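You operate a simulated robot arm through the tools that you are given. There is no shell and no other tool. Be economical: measure what you need, move in short steps, check, and stop when the job is done.

You run a simulated two-armed robot. Do the job below in one go: nothing can be reset, and whatever is moved stays where it is left.

## Task
Pick up the filter mat from the right granite with one hand, pass it to the other hand and put it on the wooden desk.

The check looks at the end state, three seconds after you hand in, the way a careful person would. Anything else that was tipped, shoved, dropped, spilled or broken makes it a failure.

## Robot
Two 7-joint arms with four-finger grippers on one trunk, on a base that drives. Base frame: it is fixed to the floor where the robot stands at the start and does not move with it; the origin is under the middle of the robot, x ahead of it, y to its left, z up; the surface under the hand at the start is at about z = 710. Readings come in mm, degrees, newtons and seconds.
The left shoulder is at the start at [40, 181, 1130], the right one opposite. With the tool pointing down near the work surface each hand reaches from about 260 to 820 mm from the robot's upright axis, wherever it stands, measured 20 degrees to its own side. Places, roughly: wooden desk [-700, -1700, 700]. Payload 3.67 kg a hand.
The TCP of each hand is the grasp point between the finger pads, 28 mm short of the fingertips. In the tool frame z runs along the fingers and y along their closing line. The gripper opens to 112 mm. The gripper's body begins 73 mm behind the TCP.
Orientation is that of the tool frame in the base frame, as a unit quaternion [x, y, z, w]. With the fingers straight down and closing along the base's y, the tool's x points along the base's -x, its y along +y and its z along -z.

## Interface
- The arms move only by the tool apply_moves. It takes "left_motion", "right_motion" or both (then of equal length, played together; a hand with none holds still); each is text: rows parted by semicolons, each of 7 numbers parted by spaces: the shift along the tool's x, y, z in mm, then the turn, a rotation vector about the tool's x, y, z in degrees, then the closure, from 0 (fully open) to 1 (shut). In form: x y z rx ry rz claw; .... A call has 1 to 8 rows; each row is the pose to reach, as a shift and turn from the pose commanded when the call began, along the tool's axes at that moment. A row lasts 0.2 s, in which the tool goes at most 50 mm and 8.6 degrees; a call with a longer step from one row to the next is refused whole, and so is a gripper value outside its range. A pose out of reach is approached as far as the arm can. The call stops where the force on the tool passes 40 N (or 10 N more than at its start, if that is more) or the arm is blocked; 0.2 s more then pass. The fingers move at their own pace and stop on an object; they squeeze with about 27 N. The grip force told is the motor's: it shows also when the fingers shut on nothing. Time passes only in rows, and 0.2 s behind the last, so rows that repeat a pose let the fingers close. The reply holds the time, the measured pose of the TCP, the force on the tool along the base axes, the opening and the grip force, in the units named above and with some noise, with the torque about the TCP (base axes, N m) and any sound that the robot's microphone picked up, and new pictures: "views" is both (left out), scene, wrist or none (wrist: the cameras of the hands that moved).
- Cameras (640 x 400 px; columns grow to the right, rows downward): "scene" is now at [109.6, 8.6, 1370.2]; the picture's right is [0.10, -1.00, 0.00], its down [-0.55, -0.05, -0.83] and it looks along [0.83, 0.08, -0.55] (base axes); focal length 266 px, centre (320, 200). "left" rides on the left gripper at [60, 18, -104] in its tool frame; the picture's right is [-0.29, 0.96, 0.00], its down [-0.80, -0.24, -0.55] and it looks along [-0.53, -0.16, 0.83] (tool axes); focal length 234 px, centre (320, 200). "right" rides on the right gripper at [60, -18, -104] in its tool frame; the picture's right is [0.29, 0.96, 0.00], its down [-0.80, 0.24, -0.55] and it looks along [-0.53, 0.16, 0.83] (tool axes); focal length 234 px, centre (320, 200). There is no depth. A picture from a camera that has moved, and an enlarged one, comes with that camera's place and axes in the base frame and with its lens. The place of the scene camera against the robot may be out by one fixed shift of up to 12 mm in any direction.
- slide_trunk(by): slides the trunk up (or, below 0, down) by that many mm; the arms and the scene camera ride with it, the base frame stays. It gives what a move gives, with no picture.
- roll_base(legs): drives the robot by 1 to 6 legs, each [ahead, left, turn to the left] in mm, mm and degrees, along the robot's own axes; the way and the turn of a leg run together, so that a leg with both is an arc; at most 1500 mm and 180 degrees a leg. The arms and the cameras ride along, it lands a little off, and it stops where it bumps. It gives what a move gives, and a new picture of the scene camera.
- turn_head(pan, tilt): turns the head with the scene camera to pan (to the left, within 86 degrees either way) and tilt (down, from -29 to 69), counted from straight ahead of the robot. It gives what a move gives, and a new picture of the scene camera.
- close_up(camera, box): a new picture of the part [left, top, right, bottom] of that camera's present view, enlarged. The clock stands still meanwhile.
- close_job(): hands the job in; it is judged then, once.

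Work in short steps. Places have to be worked out from the pictures, the camera data and where the tool is seen: move nearer, look again, correct. Check each grasp and each placing, and mend what went wrong. You have 120 turns and 260 pictures in all, those below and enlarged ones among them. Open the grippers and draw the arms clear of the work before you hand the job in, unless the task says otherwise; then end with one line.

The tools are called after "Emit:" as name(argument=value, ...) on one line, values as JSON. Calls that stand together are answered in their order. apply_moves: Moves the arms, as the interface text tells. Its arguments: {"type":"object","properties":{"left_motion":{"type":"string"},"right_motion":{"type":"string"},"views":{"type":"string","enum":["both","scene","wrist","none"]}},"required":[]} The other tools are called the same way: slide_trunk (by) slides the trunk up or down; roll_base (legs) drives the base; turn_head (pan, tilt) turns the head that bears the scene camera; close_up (camera, box) takes an enlarged picture of a part of a camera's view; close_job () hands the job in.

At the start:

```text
clock: 0.0
left_ee_pos: [529.0, 281.2, 1042.4]
left_ee_rot: [0.0, 1.0, 0.0, 0.0]
left_force: [-0.2, 0.7, 0.1]
left_moment: [-0.01, 0.01, 0.01]
left_finger_gap: 111.8
left_gripper_force: 0.0
right_ee_pos: [475.7, -171.1, 1061.4]
right_ee_rot: [-0.001, 1.0, 0.001, 0.0]
right_force: [0.3, 0.5, 0.2]
right_moment: [0.0, -0.01, 0.03]
right_finger_gap: 112.0
right_gripper_force: 0.2
trunk travel left (down, up): [-250.0, 264.0]
robot x, y, heading: [0.8, 1.5, 0.1]
head pan, tilt: [5.6, 33.5]
```

scene: 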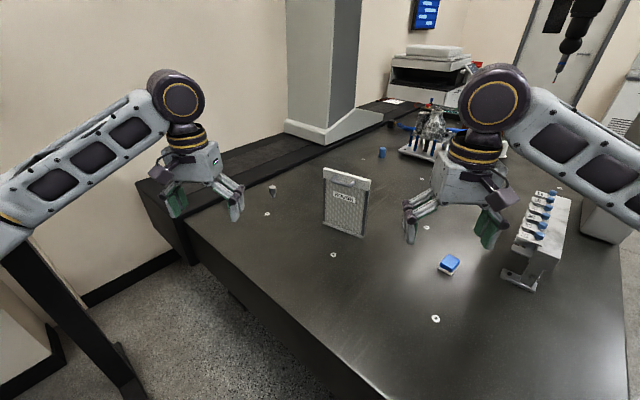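
right: 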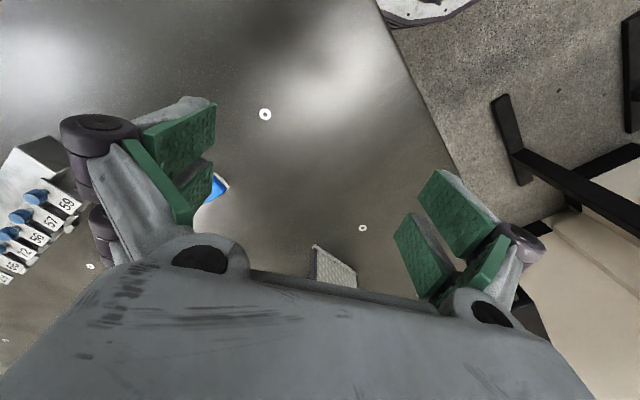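
left: 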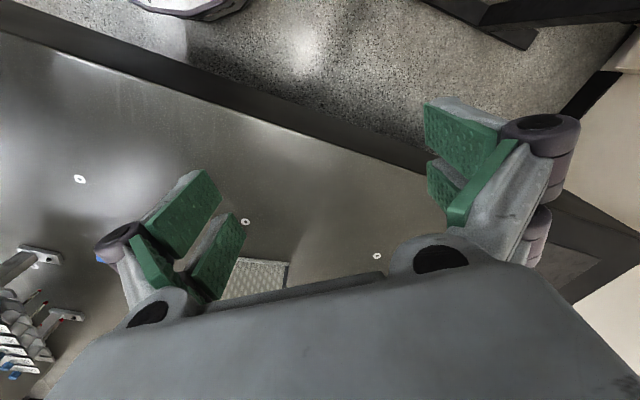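

The upright mesh panel near the middle of the table is probably the filter mat; I look at it enlarged.

Emit:
close_up(camera="scene", box=[260, 140, 420, 260])

Emit:
close_up(camera="scene", box=[380, 60, 600, 300])

```text
3.33 times, centred on (340, 200) of scene
camera zoom: at [109.6, 8.6, 1370.2], right [0.1, -1.0, 0.0], down [-0.55, -0.05, -0.83], along [0.83, 0.08, -0.55], focal length 888 px, centre (253, 200)
```

zoom: 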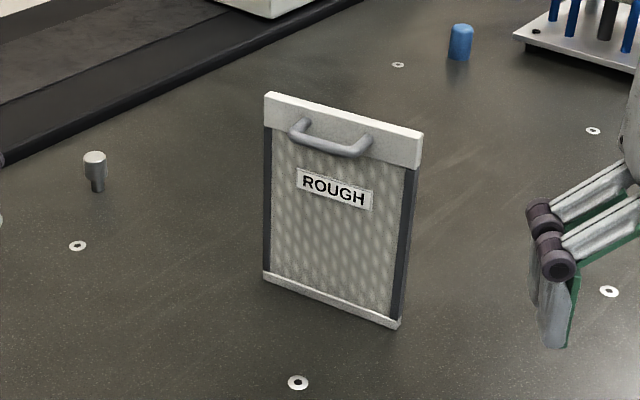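

```text
1.67 times, centred on (490, 180) of scene
camera zoom: at [109.6, 8.6, 1370.2], right [0.1, -1.0, 0.0], down [-0.55, -0.05, -0.83], along [0.83, 0.08, -0.55], focal length 444 px, centre (37, 233)
```

zoom: 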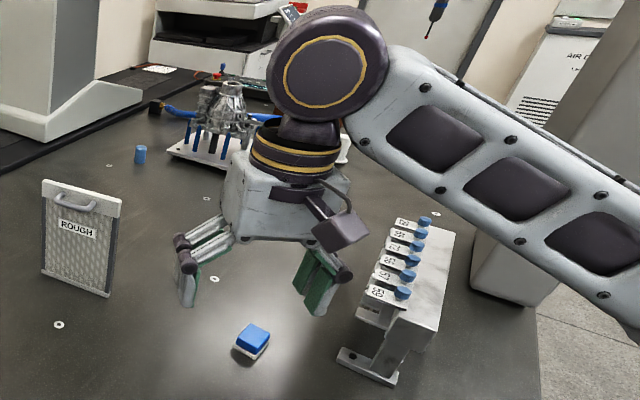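

The ROUGH mesh panel is my candidate: roughly 170 wide, 240 tall, standing near (905, 0). I look around for the room layout, other tables and the desk before driving.

Emit:
turn_head(pan=70, tilt=35)

Emit:
turn_head(pan=-30, tilt=45)

Emit:
turn_head(pan=-86, tilt=20)

Emit:
turn_head(pan=0, tilt=65)

```text
clock: 1.4
left_ee_pos: [529.2, 280.8, 1043.3]
left_ee_rot: [0.0, 1.0, 0.0, 0.0]
left_force: [-0.2, -0.3, -0.2]
left_moment: [-0.02, -0.01, 0.03]
left_finger_gap: 111.9
left_gripper_force: 0.0
right_ee_pos: [477.3, -170.8, 1062.8]
right_ee_rot: [0.0, 1.0, 0.0, 0.0]
right_force: [-0.2, -0.2, 0.3]
right_moment: [0.0, 0.04, 0.0]
right_finger_gap: 111.9
right_gripper_force: 0.0
trunk travel left (down, up): [-250.0, 264.0]
robot x, y, heading: [-1.2, 0.3, -0.1]
head pan, tilt: [70.0, 35.0]
camera scene: at [51.4, 82.7, 1368.0], right [0.94, -0.34, 0.0], down [-0.2, -0.54, -0.82], along [0.28, 0.77, -0.57], focal length 266 px, centre (320, 200)
```

scene: 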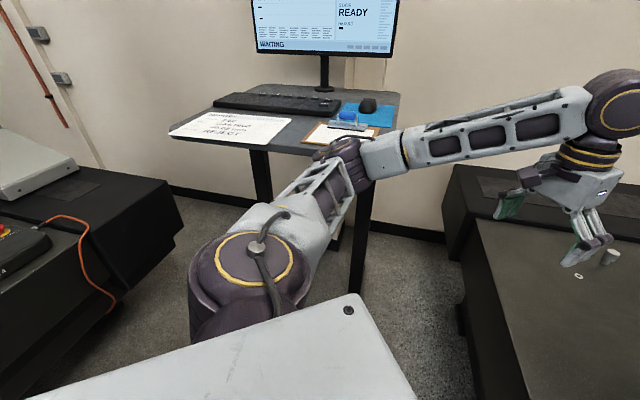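

```text
clock: 3.1
left_ee_pos: [531.0, 281.9, 1042.9]
left_ee_rot: [0.0, 1.0, 0.0, -0.002]
left_force: [0.4, 0.5, 0.8]
left_moment: [0.02, -0.01, 0.02]
left_finger_gap: 111.9
left_gripper_force: 0.0
right_ee_pos: [476.7, -171.3, 1062.4]
right_ee_rot: [0.001, 1.0, 0.0, 0.0]
right_force: [0.5, 0.0, -0.6]
right_moment: [0.0, 0.0, -0.02]
right_finger_gap: 112.1
right_gripper_force: 0.1
trunk travel left (down, up): [-250.0, 264.0]
robot x, y, heading: [1.8, -1.2, -0.1]
head pan, tilt: [-30.0, 45.0]
camera scene: at [91.6, -40.7, 1353.2], right [-0.5, -0.87, 0.0], down [-0.61, 0.35, -0.71], along [0.61, -0.35, -0.71], focal length 266 px, centre (320, 200)
```

scene: 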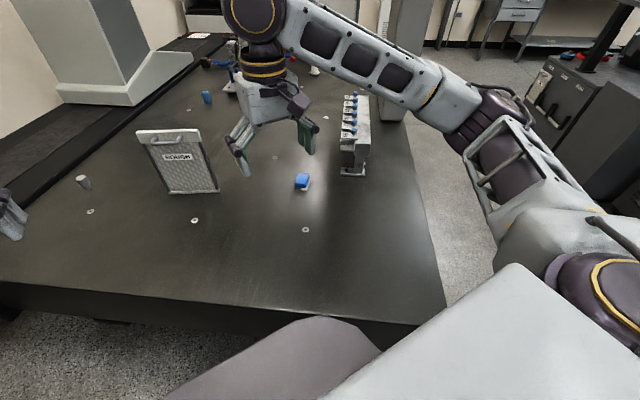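

```text
clock: 4.4
left_ee_pos: [529.1, 281.5, 1042.9]
left_ee_rot: [-0.001, 1.0, 0.0, 0.001]
left_force: [-0.7, 0.3, 0.6]
left_moment: [0.0, -0.06, 0.04]
left_finger_gap: 112.0
left_gripper_force: 0.1
right_ee_pos: [477.1, -172.1, 1063.0]
right_ee_rot: [0.0, 1.0, 0.0, 0.0]
right_force: [-0.7, -0.6, -0.3]
right_moment: [-0.04, 0.01, -0.02]
right_finger_gap: 111.8
right_gripper_force: 0.0
trunk travel left (down, up): [-250.0, 264.0]
robot x, y, heading: [0.4, -5.5, 0.1]
head pan, tilt: [-85.9, 20.0]
camera scene: at [27.9, -93.0, 1391.8], right [-1.0, -0.07, 0.0], down [-0.02, 0.34, -0.94], along [0.07, -0.94, -0.34], focal length 266 px, centre (320, 200)
```

scene: 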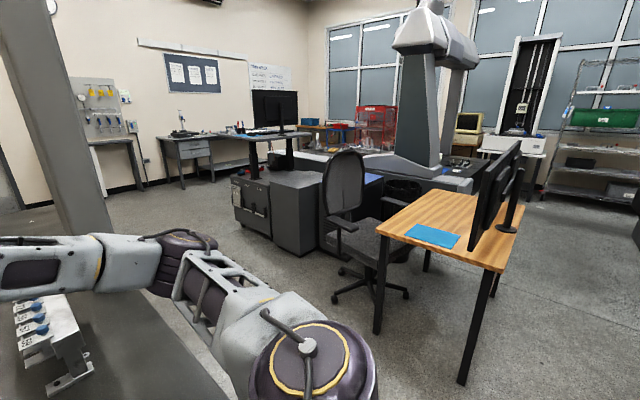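

```text
clock: 6.0
left_ee_pos: [530.1, 280.3, 1042.6]
left_ee_rot: [0.0, 1.0, -0.001, -0.001]
left_force: [-0.3, -0.5, 0.5]
left_moment: [0.0, -0.03, -0.01]
left_finger_gap: 111.8
left_gripper_force: 0.2
right_ee_pos: [476.5, -172.2, 1061.8]
right_ee_rot: [-0.001, 1.0, 0.0, 0.0]
right_force: [-0.4, -0.2, 0.1]
right_moment: [0.01, 0.01, 0.01]
right_finger_gap: 112.0
right_gripper_force: 0.0
trunk travel left (down, up): [-250.0, 264.0]
robot x, y, heading: [2.2, -3.8, 0.1]
head pan, tilt: [0.0, 65.0]
camera scene: at [81.9, -0.1, 1328.1], right [0.0, -1.0, 0.0], down [-0.91, 0.0, -0.42], along [0.42, 0.0, -0.91], focal length 266 px, centre (320, 200)
```

scene: 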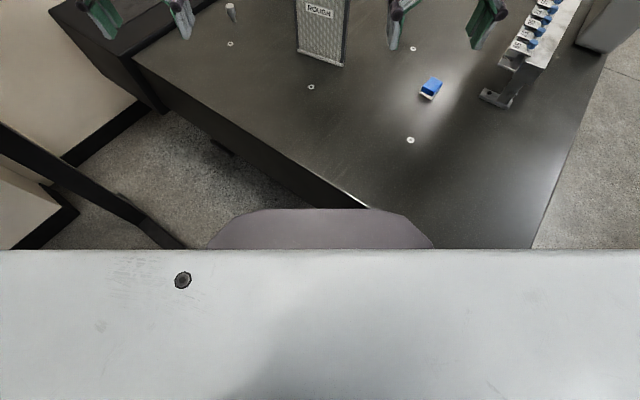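

The wooden desk is behind to the right, with a mat and a monitor on it. The table's near edge runs diagonally, about 356 mm from my axis. I drive parallel to this edge, forward-left, to bring the panel into reach of the right hand (hands are above everything at z>1030).

Emit:
roll_base(legs=[[240, 260, 0]])

Emit:
turn_head(pan=-20, tilt=45)

```text
clock: 7.7
left_ee_pos: [588.1, 531.0, 1029.5]
left_ee_rot: [-0.052, 0.998, -0.022, 0.018]
left_force: [-1.4, -2.7, 2.6]
left_moment: [0.31, -0.15, 0.02]
left_finger_gap: 111.8
left_gripper_force: 0.0
right_ee_pos: [579.5, 75.3, 1064.6]
right_ee_rot: [-0.045, 0.998, -0.028, 0.016]
right_force: [2.1, -4.4, -0.7]
right_moment: [0.38, 0.18, -0.01]
right_finger_gap: 112.2
right_gripper_force: 0.0
trunk travel left (down, up): [-250.0, 264.0]
robot x, y, heading: [103.9, 128.5, 5.4]
head pan, tilt: [0.0, 65.0]
stopped in leg 1: the robot was blocked; the commanded pose is now the measured one
camera scene: at [186.9, 63.2, 1331.2], right [0.1, -0.99, -0.06], down [-0.9, -0.07, -0.43], along [0.42, 0.09, -0.9], focal length 266 px, centre (320, 200)
```

scene: 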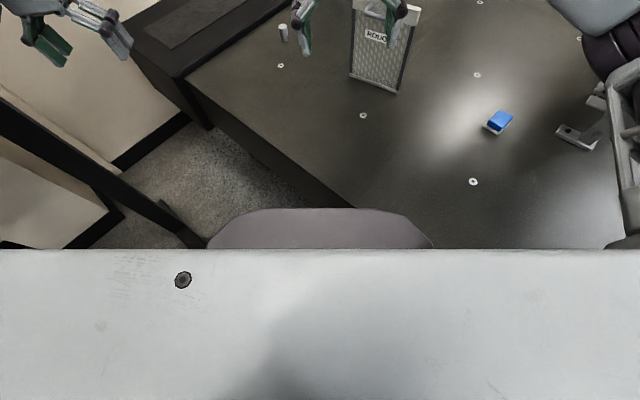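

```text
clock: 8.5
left_ee_pos: [558.8, 543.5, 1037.5]
left_ee_rot: [-0.07, 0.997, -0.02, 0.021]
left_force: [0.5, 0.1, 0.6]
left_moment: [-0.01, 0.02, 0.03]
left_finger_gap: 112.1
left_gripper_force: 0.0
right_ee_pos: [564.9, 89.2, 1067.6]
right_ee_rot: [-0.067, 0.997, -0.025, 0.014]
right_force: [0.3, -1.1, -0.7]
right_moment: [0.02, 0.02, -0.05]
right_finger_gap: 111.9
right_gripper_force: 0.1
trunk travel left (down, up): [-250.0, 264.0]
robot x, y, heading: [90.2, 129.8, 8.2]
head pan, tilt: [-20.0, 45.0]
camera scene: at [192.1, 45.8, 1356.6], right [-0.21, -0.98, -0.05], down [-0.69, 0.18, -0.7], along [0.69, -0.11, -0.72], focal length 266 px, centre (320, 200)
```

scene: 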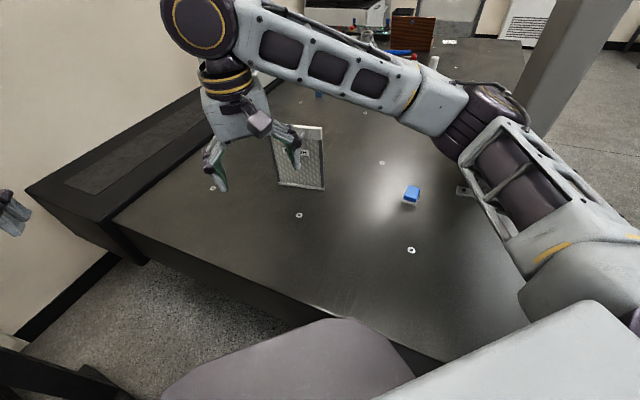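

The base got blocked and slightly tilted, so it likely met something low on the left, such as the computer desk's foot. I back straight out the way I came.

Emit:
roll_base(legs=[[-60, -70, 0]])

Emit:
turn_head(pan=60, tilt=55)

```text
clock: 9.6
left_ee_pos: [535.6, 477.7, 1017.8]
left_ee_rot: [-0.052, 0.998, -0.036, 0.014]
left_force: [-0.4, -0.4, 0.2]
left_moment: [0.0, -0.03, 0.02]
left_finger_gap: 112.0
left_gripper_force: 0.1
right_ee_pos: [526.5, 24.4, 1064.9]
right_ee_rot: [-0.05, 0.998, -0.042, 0.01]
right_force: [-0.4, 0.9, 1.0]
right_moment: [-0.01, -0.04, -0.02]
right_finger_gap: 112.1
right_gripper_force: 0.1
trunk travel left (down, up): [-250.0, 264.0]
robot x, y, heading: [48.7, 59.6, 6.2]
head pan, tilt: [-20.0, 45.0]
camera scene: at [147.5, 43.8, 1353.2], right [-0.24, -0.97, 0.0], down [-0.69, 0.17, -0.71], along [0.69, -0.17, -0.71], focal length 266 px, centre (320, 200)
```

scene: 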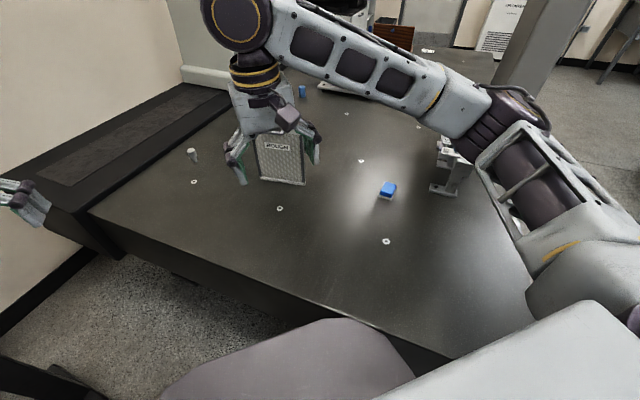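

```text
clock: 11.2
left_ee_pos: [535.8, 477.7, 1017.6]
left_ee_rot: [-0.051, 0.998, -0.035, 0.014]
left_force: [0.4, -0.1, -0.5]
left_moment: [-0.01, 0.03, -0.01]
left_finger_gap: 111.8
left_gripper_force: 0.2
right_ee_pos: [528.1, 23.2, 1063.5]
right_ee_rot: [-0.051, 0.998, -0.04, 0.01]
right_force: [-1.1, 0.4, 0.3]
right_moment: [0.03, -0.02, 0.01]
right_finger_gap: 112.2
right_gripper_force: 0.0
trunk travel left (down, up): [-250.0, 264.0]
robot x, y, heading: [50.0, 60.2, 6.2]
head pan, tilt: [60.0, 55.0]
camera scene: at [99.6, 127.5, 1339.8], right [0.91, -0.41, 0.0], down [-0.33, -0.75, -0.57], along [0.23, 0.52, -0.82], focal length 266 px, centre (320, 200)
```

scene: 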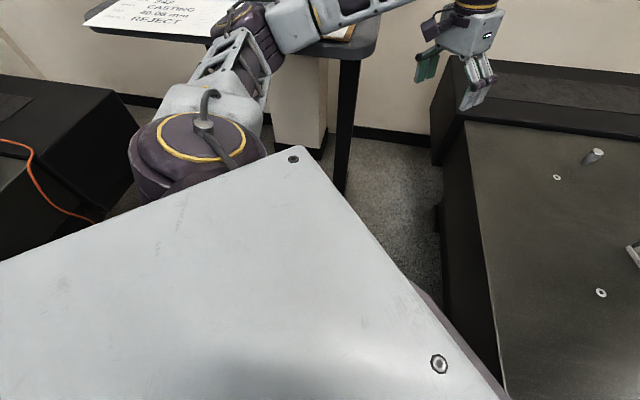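

The robot is level again. I use the left wrist camera to see the floor on the left and what blocked the base.

Emit:
close_up(camera="left", box=[0, 0, 640, 400])

Emit:
turn_head(pan=30, tilt=69)

```text
1.00 times, centred on (320, 200) of left (not enlarged: the box is as wide or as high as the picture)
camera zoom: at [471.6, 495.6, 1118.7], right [0.19, 0.98, -0.06], down [0.8, -0.12, 0.59], along [0.57, -0.16, -0.81], focal length 234 px, centre (320, 200)
```

zoom: 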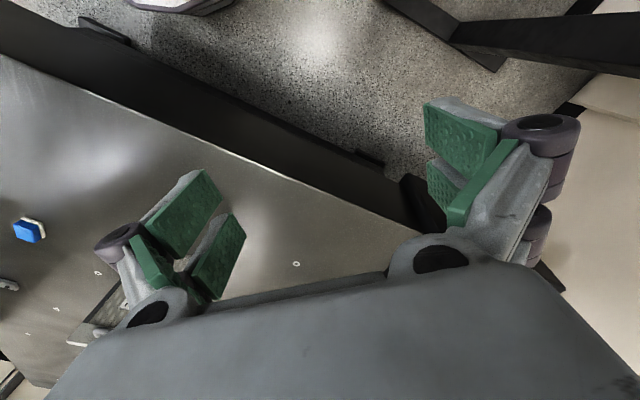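

```text
clock: 12.1
left_ee_pos: [536.6, 478.1, 1018.5]
left_ee_rot: [-0.052, 0.998, -0.034, 0.013]
left_force: [-0.1, 0.3, 0.0]
left_moment: [-0.01, -0.02, 0.03]
left_finger_gap: 111.8
left_gripper_force: 0.0
right_ee_pos: [528.2, 24.8, 1063.9]
right_ee_rot: [-0.051, 0.998, -0.04, 0.008]
right_force: [-1.0, -0.3, -0.8]
right_moment: [-0.01, 0.0, 0.04]
right_finger_gap: 112.0
right_gripper_force: 0.1
trunk travel left (down, up): [-250.0, 264.0]
robot x, y, heading: [48.2, 62.2, 6.0]
head pan, tilt: [30.0, 68.8]
camera scene: at [115.5, 94.6, 1324.3], right [0.59, -0.81, 0.0], down [-0.75, -0.55, -0.36], along [0.29, 0.21, -0.93], focal length 266 px, centre (320, 200)
```

scene: 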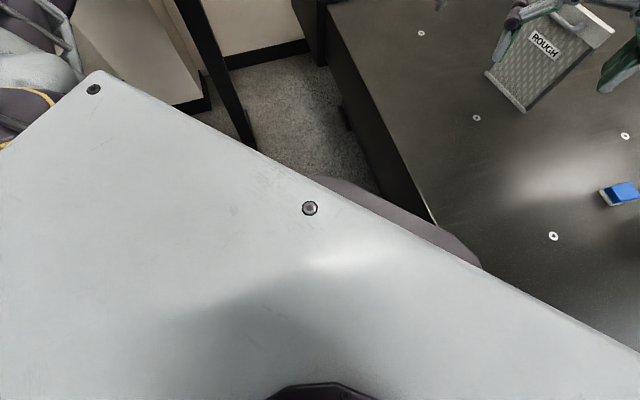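

The left wrist view shows the computer desk's T-foot running parallel to the table's edge, ending near s≈600 along the edge; that is what the base met. I will turn to face the table edge squarely (heading about -35), so the panel lies ahead-left for the left hand; first back up a little then turn.

Emit:
roll_base(legs=[[-50, -20, 0], [0, 0, -41]])

Emit:
turn_head(pan=20, tilt=45)

```text
clock: 15.1
left_ee_pos: [643.4, 30.3, 1017.7]
left_ee_rot: [0.301, 0.953, -0.037, 0.001]
left_force: [0.4, -0.2, 0.7]
left_moment: [0.03, -0.03, 0.02]
left_finger_gap: 112.0
left_gripper_force: 0.0
right_ee_pos: [339.1, -305.8, 1063.7]
right_ee_rot: [0.301, 0.953, -0.041, -0.006]
right_force: [-1.1, -1.1, -0.3]
right_moment: [0.02, 0.0, 0.02]
right_finger_gap: 111.9
right_gripper_force: 0.0
trunk travel left (down, up): [-250.0, 264.0]
robot x, y, heading: [-1.9, 33.6, -35.0]
head pan, tilt: [30.0, 68.8]
camera scene: at [74.5, 17.4, 1324.3], right [-0.09, -1.0, 0.0], down [-0.93, 0.08, -0.36], along [0.36, -0.03, -0.93], focal length 266 px, centre (320, 200)
```

scene: 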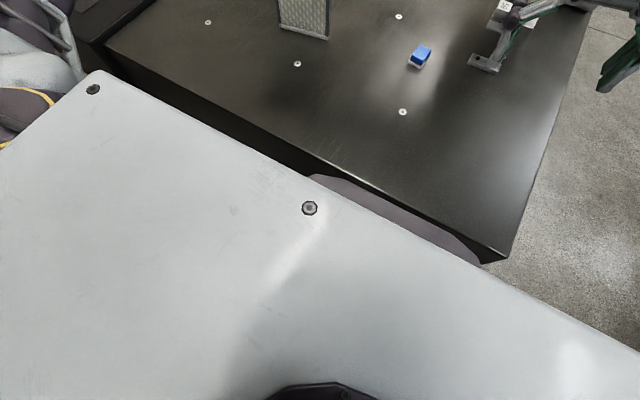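

```text
clock: 16.0
left_ee_pos: [642.9, 29.6, 1018.6]
left_ee_rot: [0.301, 0.953, -0.038, 0.001]
left_force: [1.0, 0.1, 0.4]
left_moment: [0.01, -0.03, -0.03]
left_finger_gap: 112.0
left_gripper_force: 0.0
right_ee_pos: [339.4, -305.5, 1063.0]
right_ee_rot: [0.302, 0.952, -0.041, -0.006]
right_force: [-0.1, -0.4, -0.1]
right_moment: [0.01, -0.01, 0.01]
right_finger_gap: 112.2
right_gripper_force: 0.0
trunk travel left (down, up): [-250.0, 264.0]
robot x, y, heading: [-0.9, 37.0, -34.9]
head pan, tilt: [20.0, 45.0]
camera scene: at [97.5, 1.5, 1353.1], right [-0.26, -0.97, 0.0], down [-0.68, 0.18, -0.71], along [0.68, -0.18, -0.71], focal length 266 px, centre (320, 200)
```

scene: 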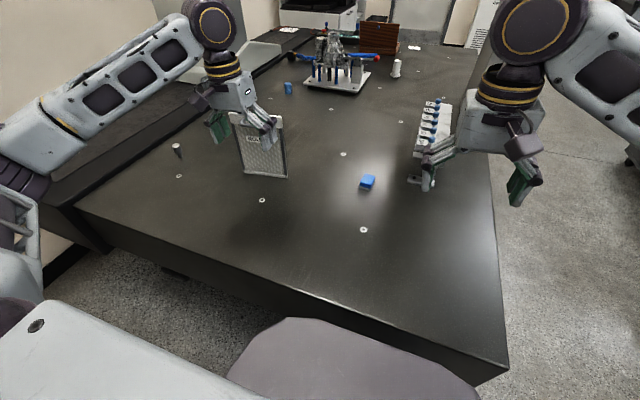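

Facing the edge squarely now. I slide left along the edge in a modest step, watching for blocking.

Emit:
roll_base(legs=[[0, 130, 0]])

```text
clock: 17.3
left_ee_pos: [718.0, 136.3, 1018.0]
left_ee_rot: [0.301, 0.953, -0.037, 0.001]
left_force: [-0.1, 0.1, 0.7]
left_moment: [0.02, 0.04, 0.0]
left_finger_gap: 111.8
left_gripper_force: 0.0
right_ee_pos: [414.9, -200.0, 1064.4]
right_ee_rot: [0.301, 0.953, -0.041, -0.005]
right_force: [0.3, 0.8, 0.5]
right_moment: [0.02, 0.03, 0.01]
right_finger_gap: 111.9
right_gripper_force: 0.0
trunk travel left (down, up): [-250.0, 264.0]
robot x, y, heading: [73.5, 140.8, -35.0]
head pan, tilt: [20.0, 45.0]
camera scene: at [172.1, 108.3, 1353.2], right [-0.26, -0.97, 0.0], down [-0.68, 0.18, -0.71], along [0.68, -0.18, -0.71], focal length 266 px, centre (320, 200)
```

scene: 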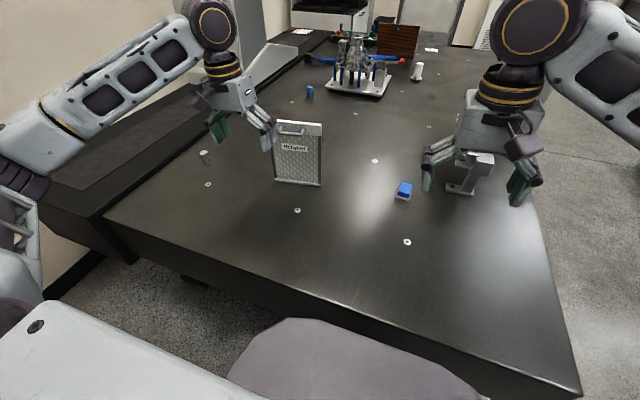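

No block. One more step left and then a little ahead toward the table.

Emit:
roll_base(legs=[[0, 60, 0]])

Emit:
roll_base(legs=[[45, 0, 0]])

```text
clock: 18.3
left_ee_pos: [752.1, 185.1, 1019.4]
left_ee_rot: [0.302, 0.953, -0.038, 0.001]
left_force: [0.3, 0.6, -0.8]
left_moment: [-0.06, 0.06, 0.0]
left_finger_gap: 112.0
left_gripper_force: 0.0
right_ee_pos: [449.9, -151.0, 1063.4]
right_ee_rot: [0.302, 0.952, -0.04, -0.005]
right_force: [0.3, 0.1, 0.5]
right_moment: [-0.01, 0.02, 0.01]
right_finger_gap: 112.1
right_gripper_force: 0.0
trunk travel left (down, up): [-250.0, 264.0]
robot x, y, heading: [109.3, 188.5, -34.9]
head pan, tilt: [20.0, 45.0]
camera scene: at [206.3, 157.1, 1353.1], right [-0.26, -0.97, 0.0], down [-0.68, 0.18, -0.71], along [0.68, -0.18, -0.71], focal length 266 px, centre (320, 200)
```

scene: 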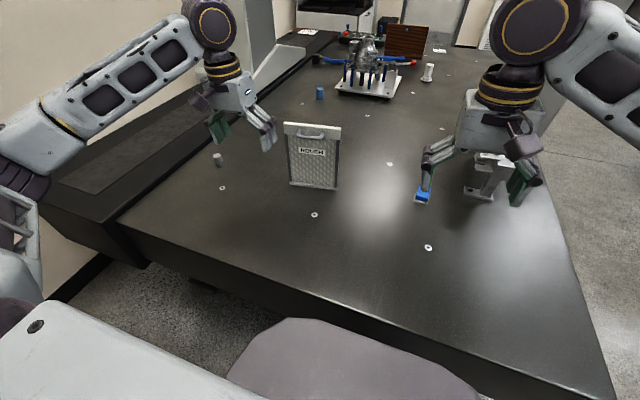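

```text
clock: 19.2
left_ee_pos: [788.7, 157.7, 1018.4]
left_ee_rot: [0.302, 0.953, -0.038, 0.0]
left_force: [-0.1, -1.5, 0.4]
left_moment: [0.01, -0.01, -0.02]
left_finger_gap: 112.2
left_gripper_force: 0.1
right_ee_pos: [484.4, -177.9, 1063.7]
right_ee_rot: [0.302, 0.953, -0.041, -0.005]
right_force: [-0.1, -1.1, -0.1]
right_moment: [0.02, 0.02, -0.02]
right_finger_gap: 111.9
right_gripper_force: 0.1
trunk travel left (down, up): [-250.0, 264.0]
robot x, y, heading: [145.9, 162.1, -34.6]
head pan, tilt: [20.0, 45.0]
camera scene: at [242.3, 129.9, 1353.2], right [-0.26, -0.97, 0.0], down [-0.68, 0.18, -0.71], along [0.68, -0.18, -0.71], focal length 266 px, centre (320, 200)
```

scene: 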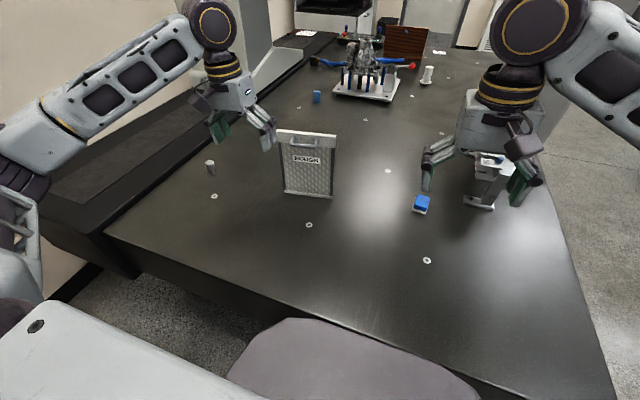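

Good, no contact. I now measure the panel from this viewpoint with an enlarged picture.

Emit:
close_up(camera="scene", box=[250, 115, 362, 215])

```text
4.00 times, centred on (306, 165) of scene
camera zoom: at [242.3, 129.9, 1353.2], right [-0.26, -0.97, 0.0], down [-0.68, 0.18, -0.71], along [0.68, -0.18, -0.71], focal length 1066 px, centre (376, 340)
```

zoom: 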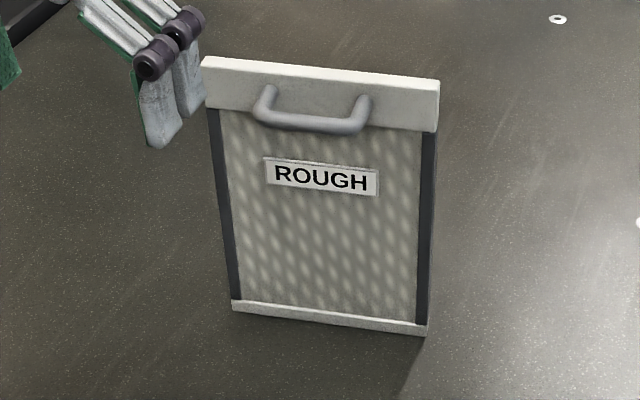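

The panel: left bottom corner ≈(937,80), right ≈(864,-76), top z≈955, beam with a handle in the middle. Plan: left hand grips the beam's left end from above, tilted outward, right hand later takes it at the centre. First I rotate the left hand so it closes along the panel's normal.

Emit:
apply_moves(left_motion="0 0 -5 -0.2 0.4 8.3 0; 0 0 -10 -0.5 0.8 16.6 0; 0 0 -15 -0.8 1.2 24.9 0; 0 0 -20 -1 1.6 33.2 0; 0 0 -20 -1.3 2 41.5 0; 0 0 -20 -1.5 2.5 49.8 0; 0 0 -20 -1.8 2.9 58.1 0; 0 0 -20 -2.1 3.3 66.4 0", views="none")

```text
clock: 21.0
left_ee_pos: [789.4, 159.5, 1038.0]
left_ee_rot: [0.775, 0.632, -0.007, 0.0]
left_force: [0.0, 0.6, -0.1]
left_moment: [0.01, 0.0, 0.03]
left_finger_gap: 112.0
left_gripper_force: 0.1
right_ee_pos: [485.4, -178.1, 1063.5]
right_ee_rot: [0.301, 0.953, -0.041, -0.005]
right_force: [-0.6, -1.2, -0.5]
right_moment: [-0.03, -0.02, 0.06]
right_finger_gap: 111.9
right_gripper_force: 0.0
trunk travel left (down, up): [-250.0, 264.0]
robot x, y, heading: [145.1, 167.3, -34.9]
head pan, tilt: [20.0, 45.0]
```

Yaw is nearly there. Next I finish yaw, tilt 30° and move to a pre-grasp spot above the beam's left end.

Emit:
apply_moves(left_motion="0 10 0 0.9 -7.5 3.3 0; 0 40 -5 1.8 -15 6.6 0; -1 75 -5 2.7 -22.4 9.9 0; -2 110 -5 3.55 -29.9 13.2 0; -3 150 -5 3.55 -29.9 13.2 0; -4 183 -3 3.55 -29.9 13.2 0; -4 183 -3 3.55 -29.9 13.2 0")

```text
clock: 22.6
left_ee_pos: [965.9, 120.9, 1039.6]
left_ee_rot: [0.813, 0.518, -0.225, 0.14]
left_force: [0.0, 0.0, -0.6]
left_moment: [-0.03, -0.02, 0.07]
left_finger_gap: 111.8
left_gripper_force: 0.0
right_ee_pos: [485.1, -176.4, 1064.3]
right_ee_rot: [0.301, 0.953, -0.04, -0.005]
right_force: [-0.4, -0.2, 0.7]
right_moment: [-0.01, 0.0, -0.01]
right_finger_gap: 112.0
right_gripper_force: 0.0
trunk travel left (down, up): [-250.0, 264.0]
robot x, y, heading: [147.8, 163.1, -35.5]
head pan, tilt: [20.0, 45.0]
camera scene: at [242.0, 131.3, 1353.2], right [-0.26, -0.97, 0.0], down [-0.68, 0.18, -0.71], along [0.68, -0.18, -0.71], focal length 266 px, centre (320, 200)
camera left: at [1027.0, 206.9, 1098.3], right [0.76, -0.63, 0.14], down [-0.38, -0.26, 0.88], along [-0.52, -0.73, -0.44], focal length 234 px, centre (320, 200)
```

scene: 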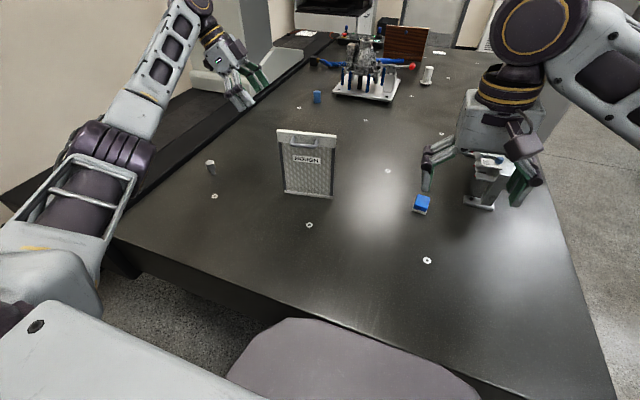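
left: 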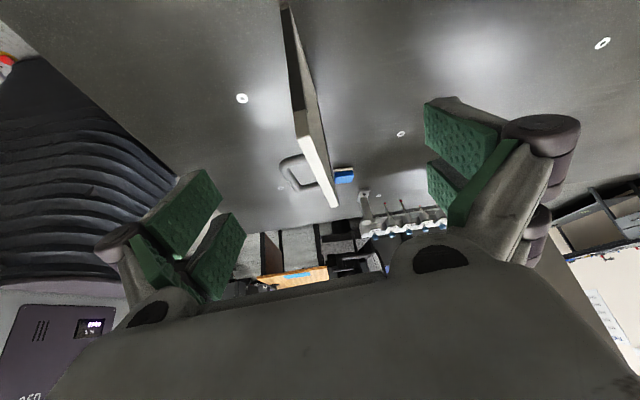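

The wrist camera sees the panel edge-on between the open fingers (handle on the front side). Panel end is about (-5,-10,102) in the tool frame; I go part way and look again.

Emit:
apply_moves(left_motion="-3 -5 20 0 0 0 0; -6 -10 45 0 0 0 0; -6 -10 70 0 0 0 0; -6 -10 70 0 0 0 0")

```text
clock: 23.6
left_ee_pos: [939.6, 87.4, 983.2]
left_ee_rot: [0.813, 0.519, -0.225, 0.141]
left_force: [-0.5, -0.5, 0.2]
left_moment: [0.0, -0.01, -0.01]
left_finger_gap: 111.9
left_gripper_force: 0.1
right_ee_pos: [485.5, -176.9, 1063.7]
right_ee_rot: [0.302, 0.953, -0.04, -0.006]
right_force: [-0.1, 0.1, -0.5]
right_moment: [-0.01, -0.05, -0.02]
right_finger_gap: 112.1
right_gripper_force: 0.1
trunk travel left (down, up): [-250.0, 264.0]
robot x, y, heading: [142.9, 160.0, -35.0]
head pan, tilt: [20.0, 45.0]
camera scene: at [242.1, 131.0, 1353.2], right [-0.26, -0.97, 0.0], down [-0.68, 0.18, -0.71], along [0.68, -0.18, -0.71], focal length 266 px, centre (320, 200)
camera left: at [1000.5, 173.8, 1041.3], right [0.76, -0.63, 0.14], down [-0.38, -0.26, 0.88], along [-0.52, -0.73, -0.44], focal length 234 px, centre (320, 200)
```

scene: 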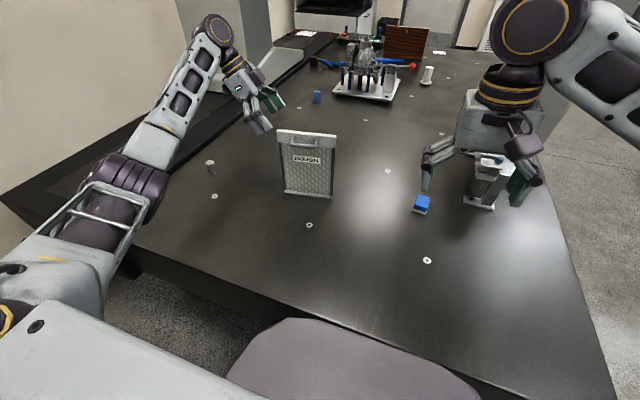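
left: 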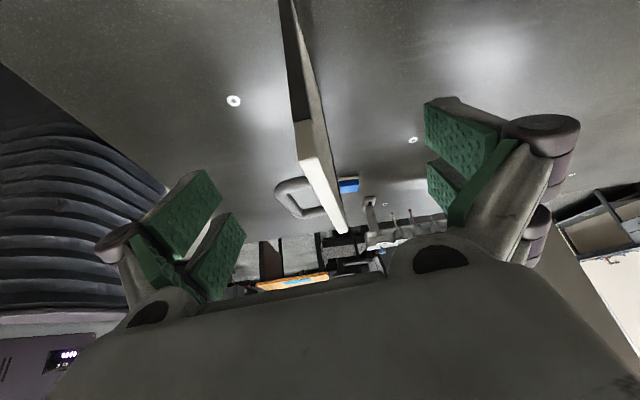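

Consistent: the beam's end is about 29 mm ahead along the tool. I move in so the pads straddle the beam's left end.

Emit:
apply_moves(left_motion="3 -3 20 0 0 0 0; 5 -3 38 0 0 0 0; 5 -3 50 0 0 0 0; 5 -3 50 0 0 0 0", views="both")

Emit:
close_up(camera="scene", box=[230, 85, 342, 185])

```text
clock: 24.6
left_ee_pos: [928.3, 69.7, 938.0]
left_ee_rot: [0.813, 0.519, -0.224, 0.141]
left_force: [0.6, 0.9, 0.3]
left_moment: [0.02, 0.02, 0.04]
left_finger_gap: 111.7
left_gripper_force: 0.1
right_ee_pos: [484.4, -177.8, 1064.4]
right_ee_rot: [0.302, 0.952, -0.04, -0.006]
right_force: [0.1, 1.1, 0.6]
right_moment: [-0.02, 0.0, 0.0]
right_finger_gap: 112.1
right_gripper_force: 0.1
trunk travel left (down, up): [-250.0, 264.0]
robot x, y, heading: [144.4, 163.2, -34.9]
head pan, tilt: [20.0, 45.0]
camera scene: at [242.2, 130.8, 1353.2], right [-0.26, -0.97, 0.0], down [-0.68, 0.18, -0.71], along [0.68, -0.18, -0.71], focal length 266 px, centre (320, 200)
camera left: at [988.8, 155.2, 996.1], right [0.76, -0.63, 0.14], down [-0.38, -0.26, 0.88], along [-0.52, -0.73, -0.44], focal length 234 px, centre (320, 200)
```

scene: 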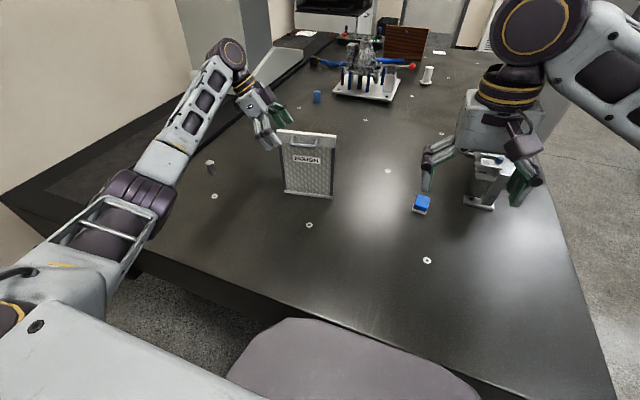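
left: 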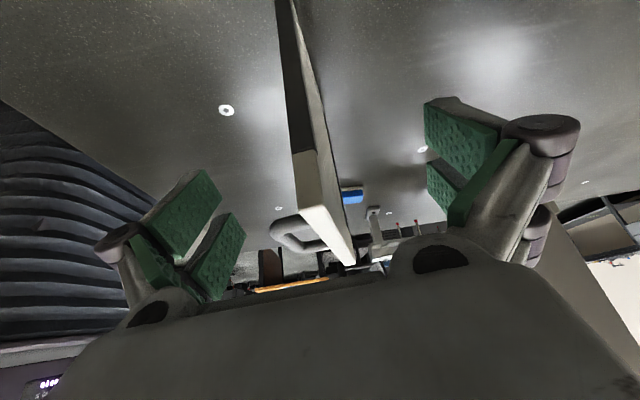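

```text
4.00 times, centred on (286, 135) of scene
camera zoom: at [242.2, 130.8, 1353.2], right [-0.26, -0.97, 0.0], down [-0.68, 0.18, -0.71], along [0.68, -0.18, -0.71], focal length 1066 px, centre (456, 460)
```

zoom: 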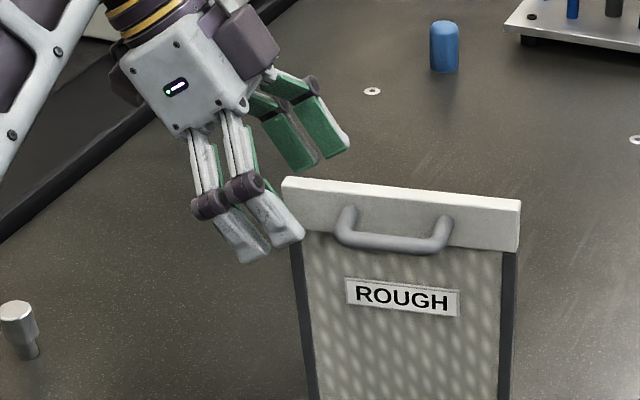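

TCP sits about 15 mm inside the beam's end and 17 mm below its top, centred across. To keep clear of the handle I shift 5 mm outward and up, half close and look.

Emit:
apply_moves(left_motion="1.7 0 -7 0 0 0 0; 1.7 0 -7 0 0 0 0.3; 1.7 0 -7 0 0 0 0.5; 1.7 0 -7 0 0 0 0.5; 1.7 0 -7 0 0 0 0.5", views="wrist")

Emit:
close_up(camera="scene", box=[230, 85, 342, 185])

```text
clock: 25.8
left_ee_pos: [931.0, 74.6, 942.4]
left_ee_rot: [0.813, 0.518, -0.225, 0.14]
left_force: [-0.1, -0.3, 0.4]
left_moment: [0.01, 0.01, 0.0]
left_finger_gap: 56.1
left_gripper_force: 0.1
right_ee_pos: [485.0, -177.9, 1063.0]
right_ee_rot: [0.302, 0.953, -0.04, -0.005]
right_force: [-0.7, -0.2, 0.6]
right_moment: [-0.01, -0.03, 0.02]
right_finger_gap: 112.1
right_gripper_force: 0.1
trunk travel left (down, up): [-250.0, 264.0]
robot x, y, heading: [149.2, 163.3, -35.0]
head pan, tilt: [20.0, 45.0]
camera left: at [991.3, 159.8, 1000.8], right [0.76, -0.63, 0.14], down [-0.38, -0.26, 0.88], along [-0.52, -0.73, -0.44], focal length 234 px, centre (320, 200)
```

left: 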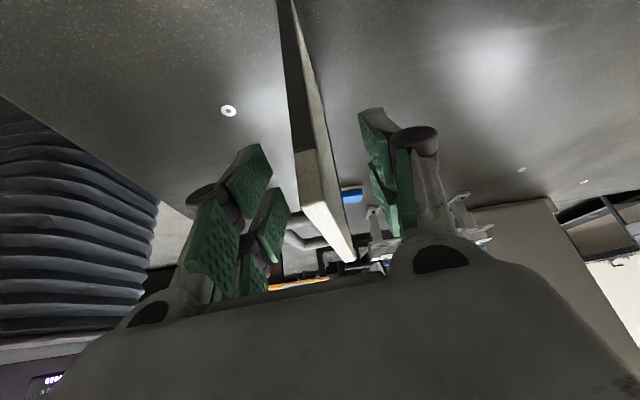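

```text
4.00 times, centred on (286, 135) of scene
camera zoom: at [242.4, 130.7, 1353.2], right [-0.26, -0.97, 0.0], down [-0.68, 0.18, -0.71], along [0.68, -0.18, -0.71], focal length 1066 px, centre (456, 460)
```

zoom: 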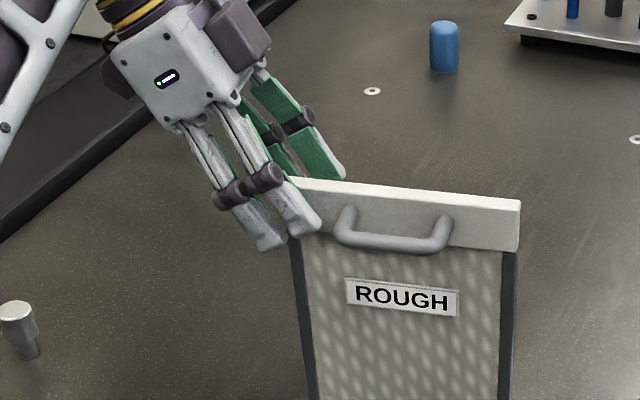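

Panel is centred between the pads and the front finger is clear of the handle. I close.

Emit:
apply_moves(left_motion="0 0 0 0 0 0 0.7; 0 0 0 0 0 0 0.8; 0 0 0 0 0 0 1; 0 0 0 0 0 0 1; 0 0 0 0 0 0 1", views="wrist")

Emit:
close_up(camera="scene", box=[230, 85, 342, 185])

```text
clock: 27.0
left_ee_pos: [930.1, 73.6, 941.8]
left_ee_rot: [0.813, 0.518, -0.224, 0.141]
left_force: [-1.1, 0.6, -0.5]
left_moment: [-0.01, 0.11, -0.07]
left_finger_gap: 13.8
left_gripper_force: 27.4
right_ee_pos: [484.0, -177.3, 1063.6]
right_ee_rot: [0.301, 0.953, -0.04, -0.006]
right_force: [-0.3, -0.2, 0.1]
right_moment: [-0.02, 0.0, -0.02]
right_finger_gap: 112.1
right_gripper_force: 0.0
trunk travel left (down, up): [-250.0, 264.0]
robot x, y, heading: [144.5, 160.5, -34.7]
head pan, tilt: [20.0, 45.0]
camera left: at [991.2, 159.8, 1000.8], right [0.76, -0.63, 0.14], down [-0.38, -0.26, 0.88], along [-0.52, -0.73, -0.44], focal length 234 px, centre (320, 200)
```

left: 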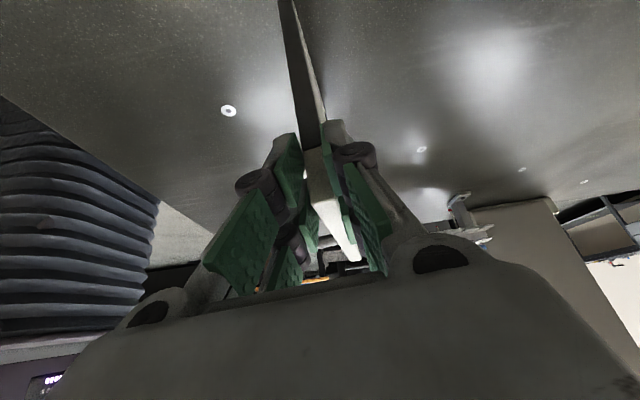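

```text
4.00 times, centred on (286, 135) of scene
camera zoom: at [242.3, 130.7, 1353.2], right [-0.26, -0.97, 0.0], down [-0.68, 0.18, -0.71], along [0.68, -0.18, -0.71], focal length 1066 px, centre (456, 460)
```

zoom: 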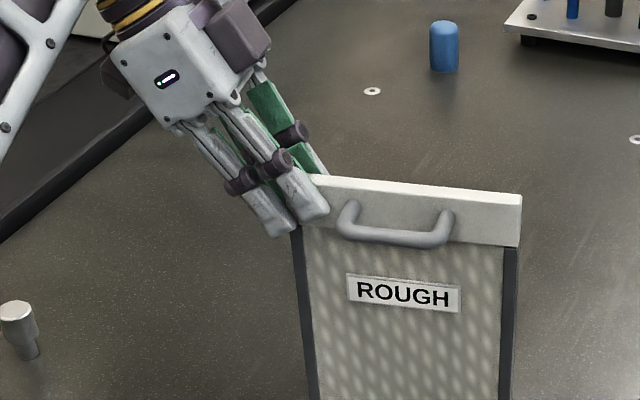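

Gripped at 13.8 mm with 27 N. I test lift by 15 mm then 40 mm.

Emit:
apply_moves(left_motion="-4 0 -6.5 0 0 0 1; -8 0 -13 0 0 0 1; -14 0 -24 0 0 0 1; -20.4 0 -34.3 0 0 0 1; -20.4 0 -34.3 0 0 0 1")

Emit:
close_up(camera="scene", box=[230, 85, 370, 210])

```text
clock: 28.2
left_ee_pos: [930.4, 73.0, 982.6]
left_ee_rot: [0.813, 0.519, -0.224, 0.14]
left_force: [0.1, -0.6, -1.6]
left_moment: [0.12, -0.08, 0.0]
left_finger_gap: 14.0
left_gripper_force: 26.6
right_ee_pos: [485.3, -177.4, 1063.3]
right_ee_rot: [0.301, 0.953, -0.041, -0.005]
right_force: [0.1, 0.3, 0.8]
right_moment: [-0.01, 0.0, -0.03]
right_finger_gap: 112.1
right_gripper_force: 0.0
trunk travel left (down, up): [-250.0, 264.0]
robot x, y, heading: [145.5, 159.7, -34.9]
head pan, tilt: [20.0, 45.0]
camera scene: at [242.8, 130.7, 1353.1], right [-0.26, -0.97, 0.0], down [-0.68, 0.18, -0.71], along [0.68, -0.18, -0.71], focal length 266 px, centre (320, 200)
camera left: at [991.8, 159.8, 1040.3], right [0.76, -0.63, 0.14], down [-0.38, -0.27, 0.88], along [-0.52, -0.73, -0.44], focal length 234 px, centre (320, 200)
```

scene: 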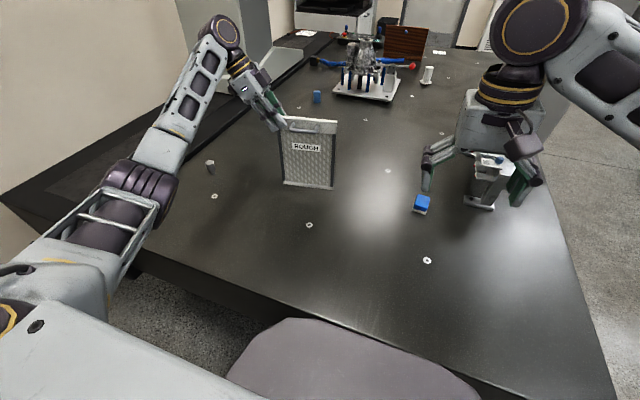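
left: 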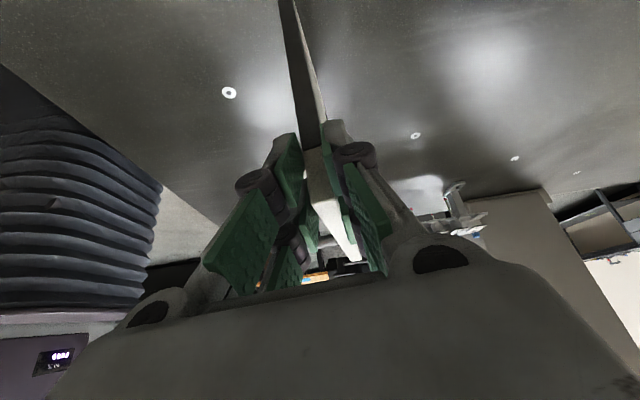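

```text
3.20 times, centred on (300, 148) of scene
camera zoom: at [242.8, 130.7, 1353.1], right [-0.26, -0.97, 0.0], down [-0.68, 0.18, -0.71], along [0.68, -0.18, -0.71], focal length 853 px, centre (384, 368)
```

zoom: 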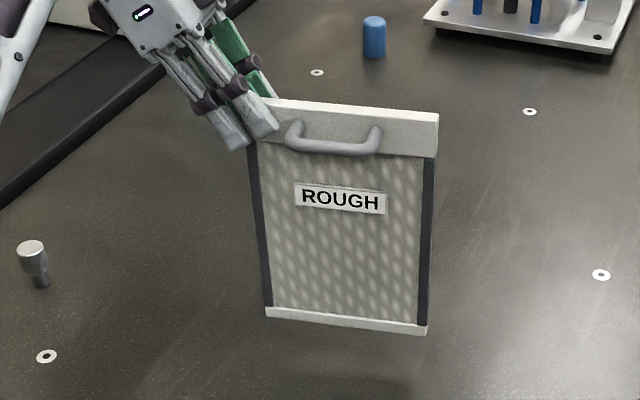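

Lifted cleanly; it weighs only about 0.17 kg. Now the right hand turns to its mirrored pose and moves out to the right while the left holds still.

Emit:
apply_moves(right_motion="-3 -18 -5 -2.3 -1.9 -7.4 0; -7 -37 -10 -4.6 -3.9 -14.9 0; -10 -55 -14 -6.9 -5.8 -22.3 0; -13 -74 -19 -9.3 -7.8 -29.7 0; -17 -92 -23 -11.6 -9.7 -37.1 0; -20 -110 -28 -13.9 -11.7 -44.6 0; -23 -129 -33 -16.2 -13.6 -52 0; -27 -147 -37 -18.5 -15.6 -59.4 0", views="none")

Emit:
apply_moves(left_motion="-28 -22 10 0 0 0 1; -55 -44 20 0 0 0 1; -83 -66 29 0 0 0 1; -110 -88 39 0 0 0 1; -138 -110 49 0 0 0 1; -166 -131 58 0 0 0 1; -193 -153 68 0 0 0 1; -221 -175 78 0 0 0 1", right_motion="0 0 0 -2.3 -1.9 -7.4 0; 0 0 0 -4.6 -3.9 -14.9 0; 0 0 0 -6.9 -5.8 -22.3 0; 0 0 0 -9.3 -7.8 -29.7 0; 0 0 0 -11.6 -9.7 -37.1 0; 0 0 0 -11.6 -9.7 -37.1 0; 0 0 0 -11.6 -9.7 -37.1 0; 0 0 0 -11.6 -9.7 -37.1 0")

```text
clock: 30.0
left_ee_pos: [931.2, 71.2, 980.3]
left_ee_rot: [0.813, 0.519, -0.224, 0.14]
left_force: [-0.3, -1.0, -2.0]
left_moment: [0.11, -0.09, -0.01]
left_finger_gap: 14.0
left_gripper_force: 26.9
right_ee_pos: [421.8, -311.0, 1113.1]
right_ee_rot: [-0.218, 0.962, 0.076, 0.146]
right_force: [-0.6, 0.1, -0.1]
right_moment: [0.01, -0.01, -0.01]
right_finger_gap: 112.0
right_gripper_force: 0.3
trunk travel left (down, up): [-250.0, 264.0]
robot x, y, heading: [148.5, 161.9, -34.8]
head pan, tilt: [20.0, 45.0]
```

```text
clock: 31.8
left_ee_pos: [673.8, -60.6, 1030.0]
left_ee_rot: [0.813, 0.519, -0.225, 0.141]
left_force: [-1.6, -0.6, -0.7]
left_moment: [0.13, -0.04, 0.02]
left_finger_gap: 14.1
left_gripper_force: 26.7
right_ee_pos: [423.1, -310.0, 1112.3]
right_ee_rot: [-0.517, 0.816, 0.139, 0.219]
right_force: [-0.8, 0.2, 0.9]
right_moment: [0.03, -0.01, -0.01]
right_finger_gap: 112.0
right_gripper_force: 0.0
trunk travel left (down, up): [-250.0, 264.0]
robot x, y, heading: [143.7, 165.5, -35.1]
head pan, tilt: [20.0, 45.0]
camera scene: at [241.4, 129.9, 1353.2], right [-0.26, -0.97, 0.0], down [-0.68, 0.18, -0.71], along [0.68, -0.18, -0.71], focal length 266 px, centre (320, 200)
camera right: at [394.5, -411.7, 1172.6], right [-0.97, 0.18, -0.14], down [-0.04, 0.48, 0.88], along [0.23, 0.86, -0.46], focal length 234 px, centre (320, 200)
camera left: at [734.8, 25.5, 1087.8], right [0.76, -0.63, 0.14], down [-0.38, -0.27, 0.88], along [-0.52, -0.73, -0.44], focal length 234 px, centre (320, 200)
```

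scene: 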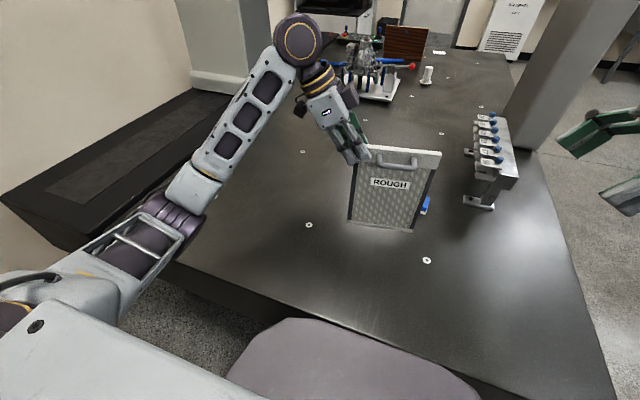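
right: 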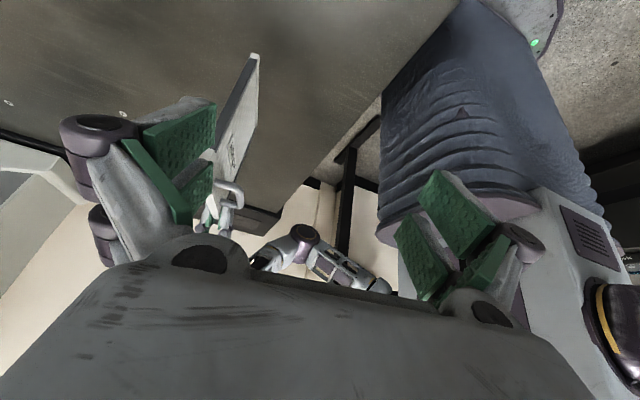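
left: 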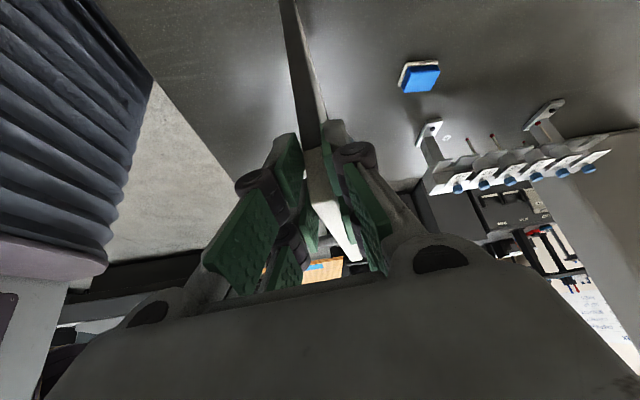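

Panel is held in front of the robot. Its right end should be at about (605,-206,1043). I bring the right hand to a pre-grasp 90 mm back along its tool axis.

Emit:
apply_moves(right_motion="-24 -24 15 0 0 0 0; -48 -48 30 0 0 0 0; -73 -72 44 0 0 0 0; -97 -96 59 0 0 0 0; -121 -120 74 0 0 0 0; -121 -120 74 0 0 0 0")

```text
clock: 33.2
left_ee_pos: [674.4, -61.5, 1028.9]
left_ee_rot: [0.813, 0.519, -0.224, 0.141]
left_force: [0.4, -0.4, -1.3]
left_moment: [0.09, -0.07, -0.02]
left_finger_gap: 13.8
left_gripper_force: 26.8
right_ee_pos: [592.1, -232.9, 1109.4]
right_ee_rot: [-0.517, 0.816, 0.139, 0.219]
right_force: [0.1, 0.0, 0.1]
right_moment: [-0.01, -0.02, -0.01]
right_finger_gap: 112.0
right_gripper_force: 0.2
trunk travel left (down, up): [-250.0, 264.0]
robot x, y, heading: [145.3, 156.1, -34.8]
head pan, tilt: [20.0, 45.0]
camera scene: at [241.6, 130.0, 1353.2], right [-0.26, -0.97, 0.0], down [-0.68, 0.18, -0.71], along [0.68, -0.18, -0.71], focal length 266 px, centre (320, 200)
camera right: at [563.7, -334.4, 1168.7], right [-0.97, 0.18, -0.14], down [-0.04, 0.48, 0.88], along [0.23, 0.86, -0.46], focal length 234 px, centre (320, 200)
```

scene: 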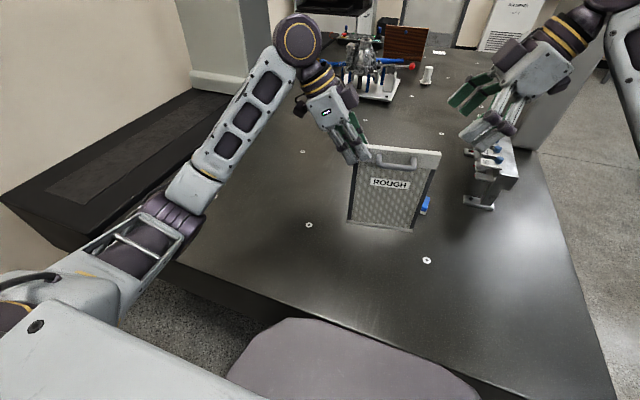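
right: 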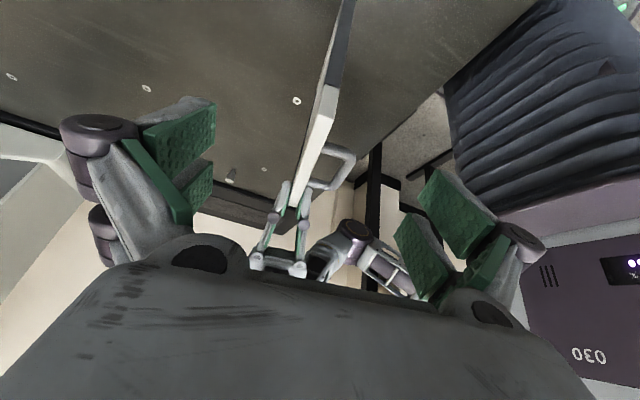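

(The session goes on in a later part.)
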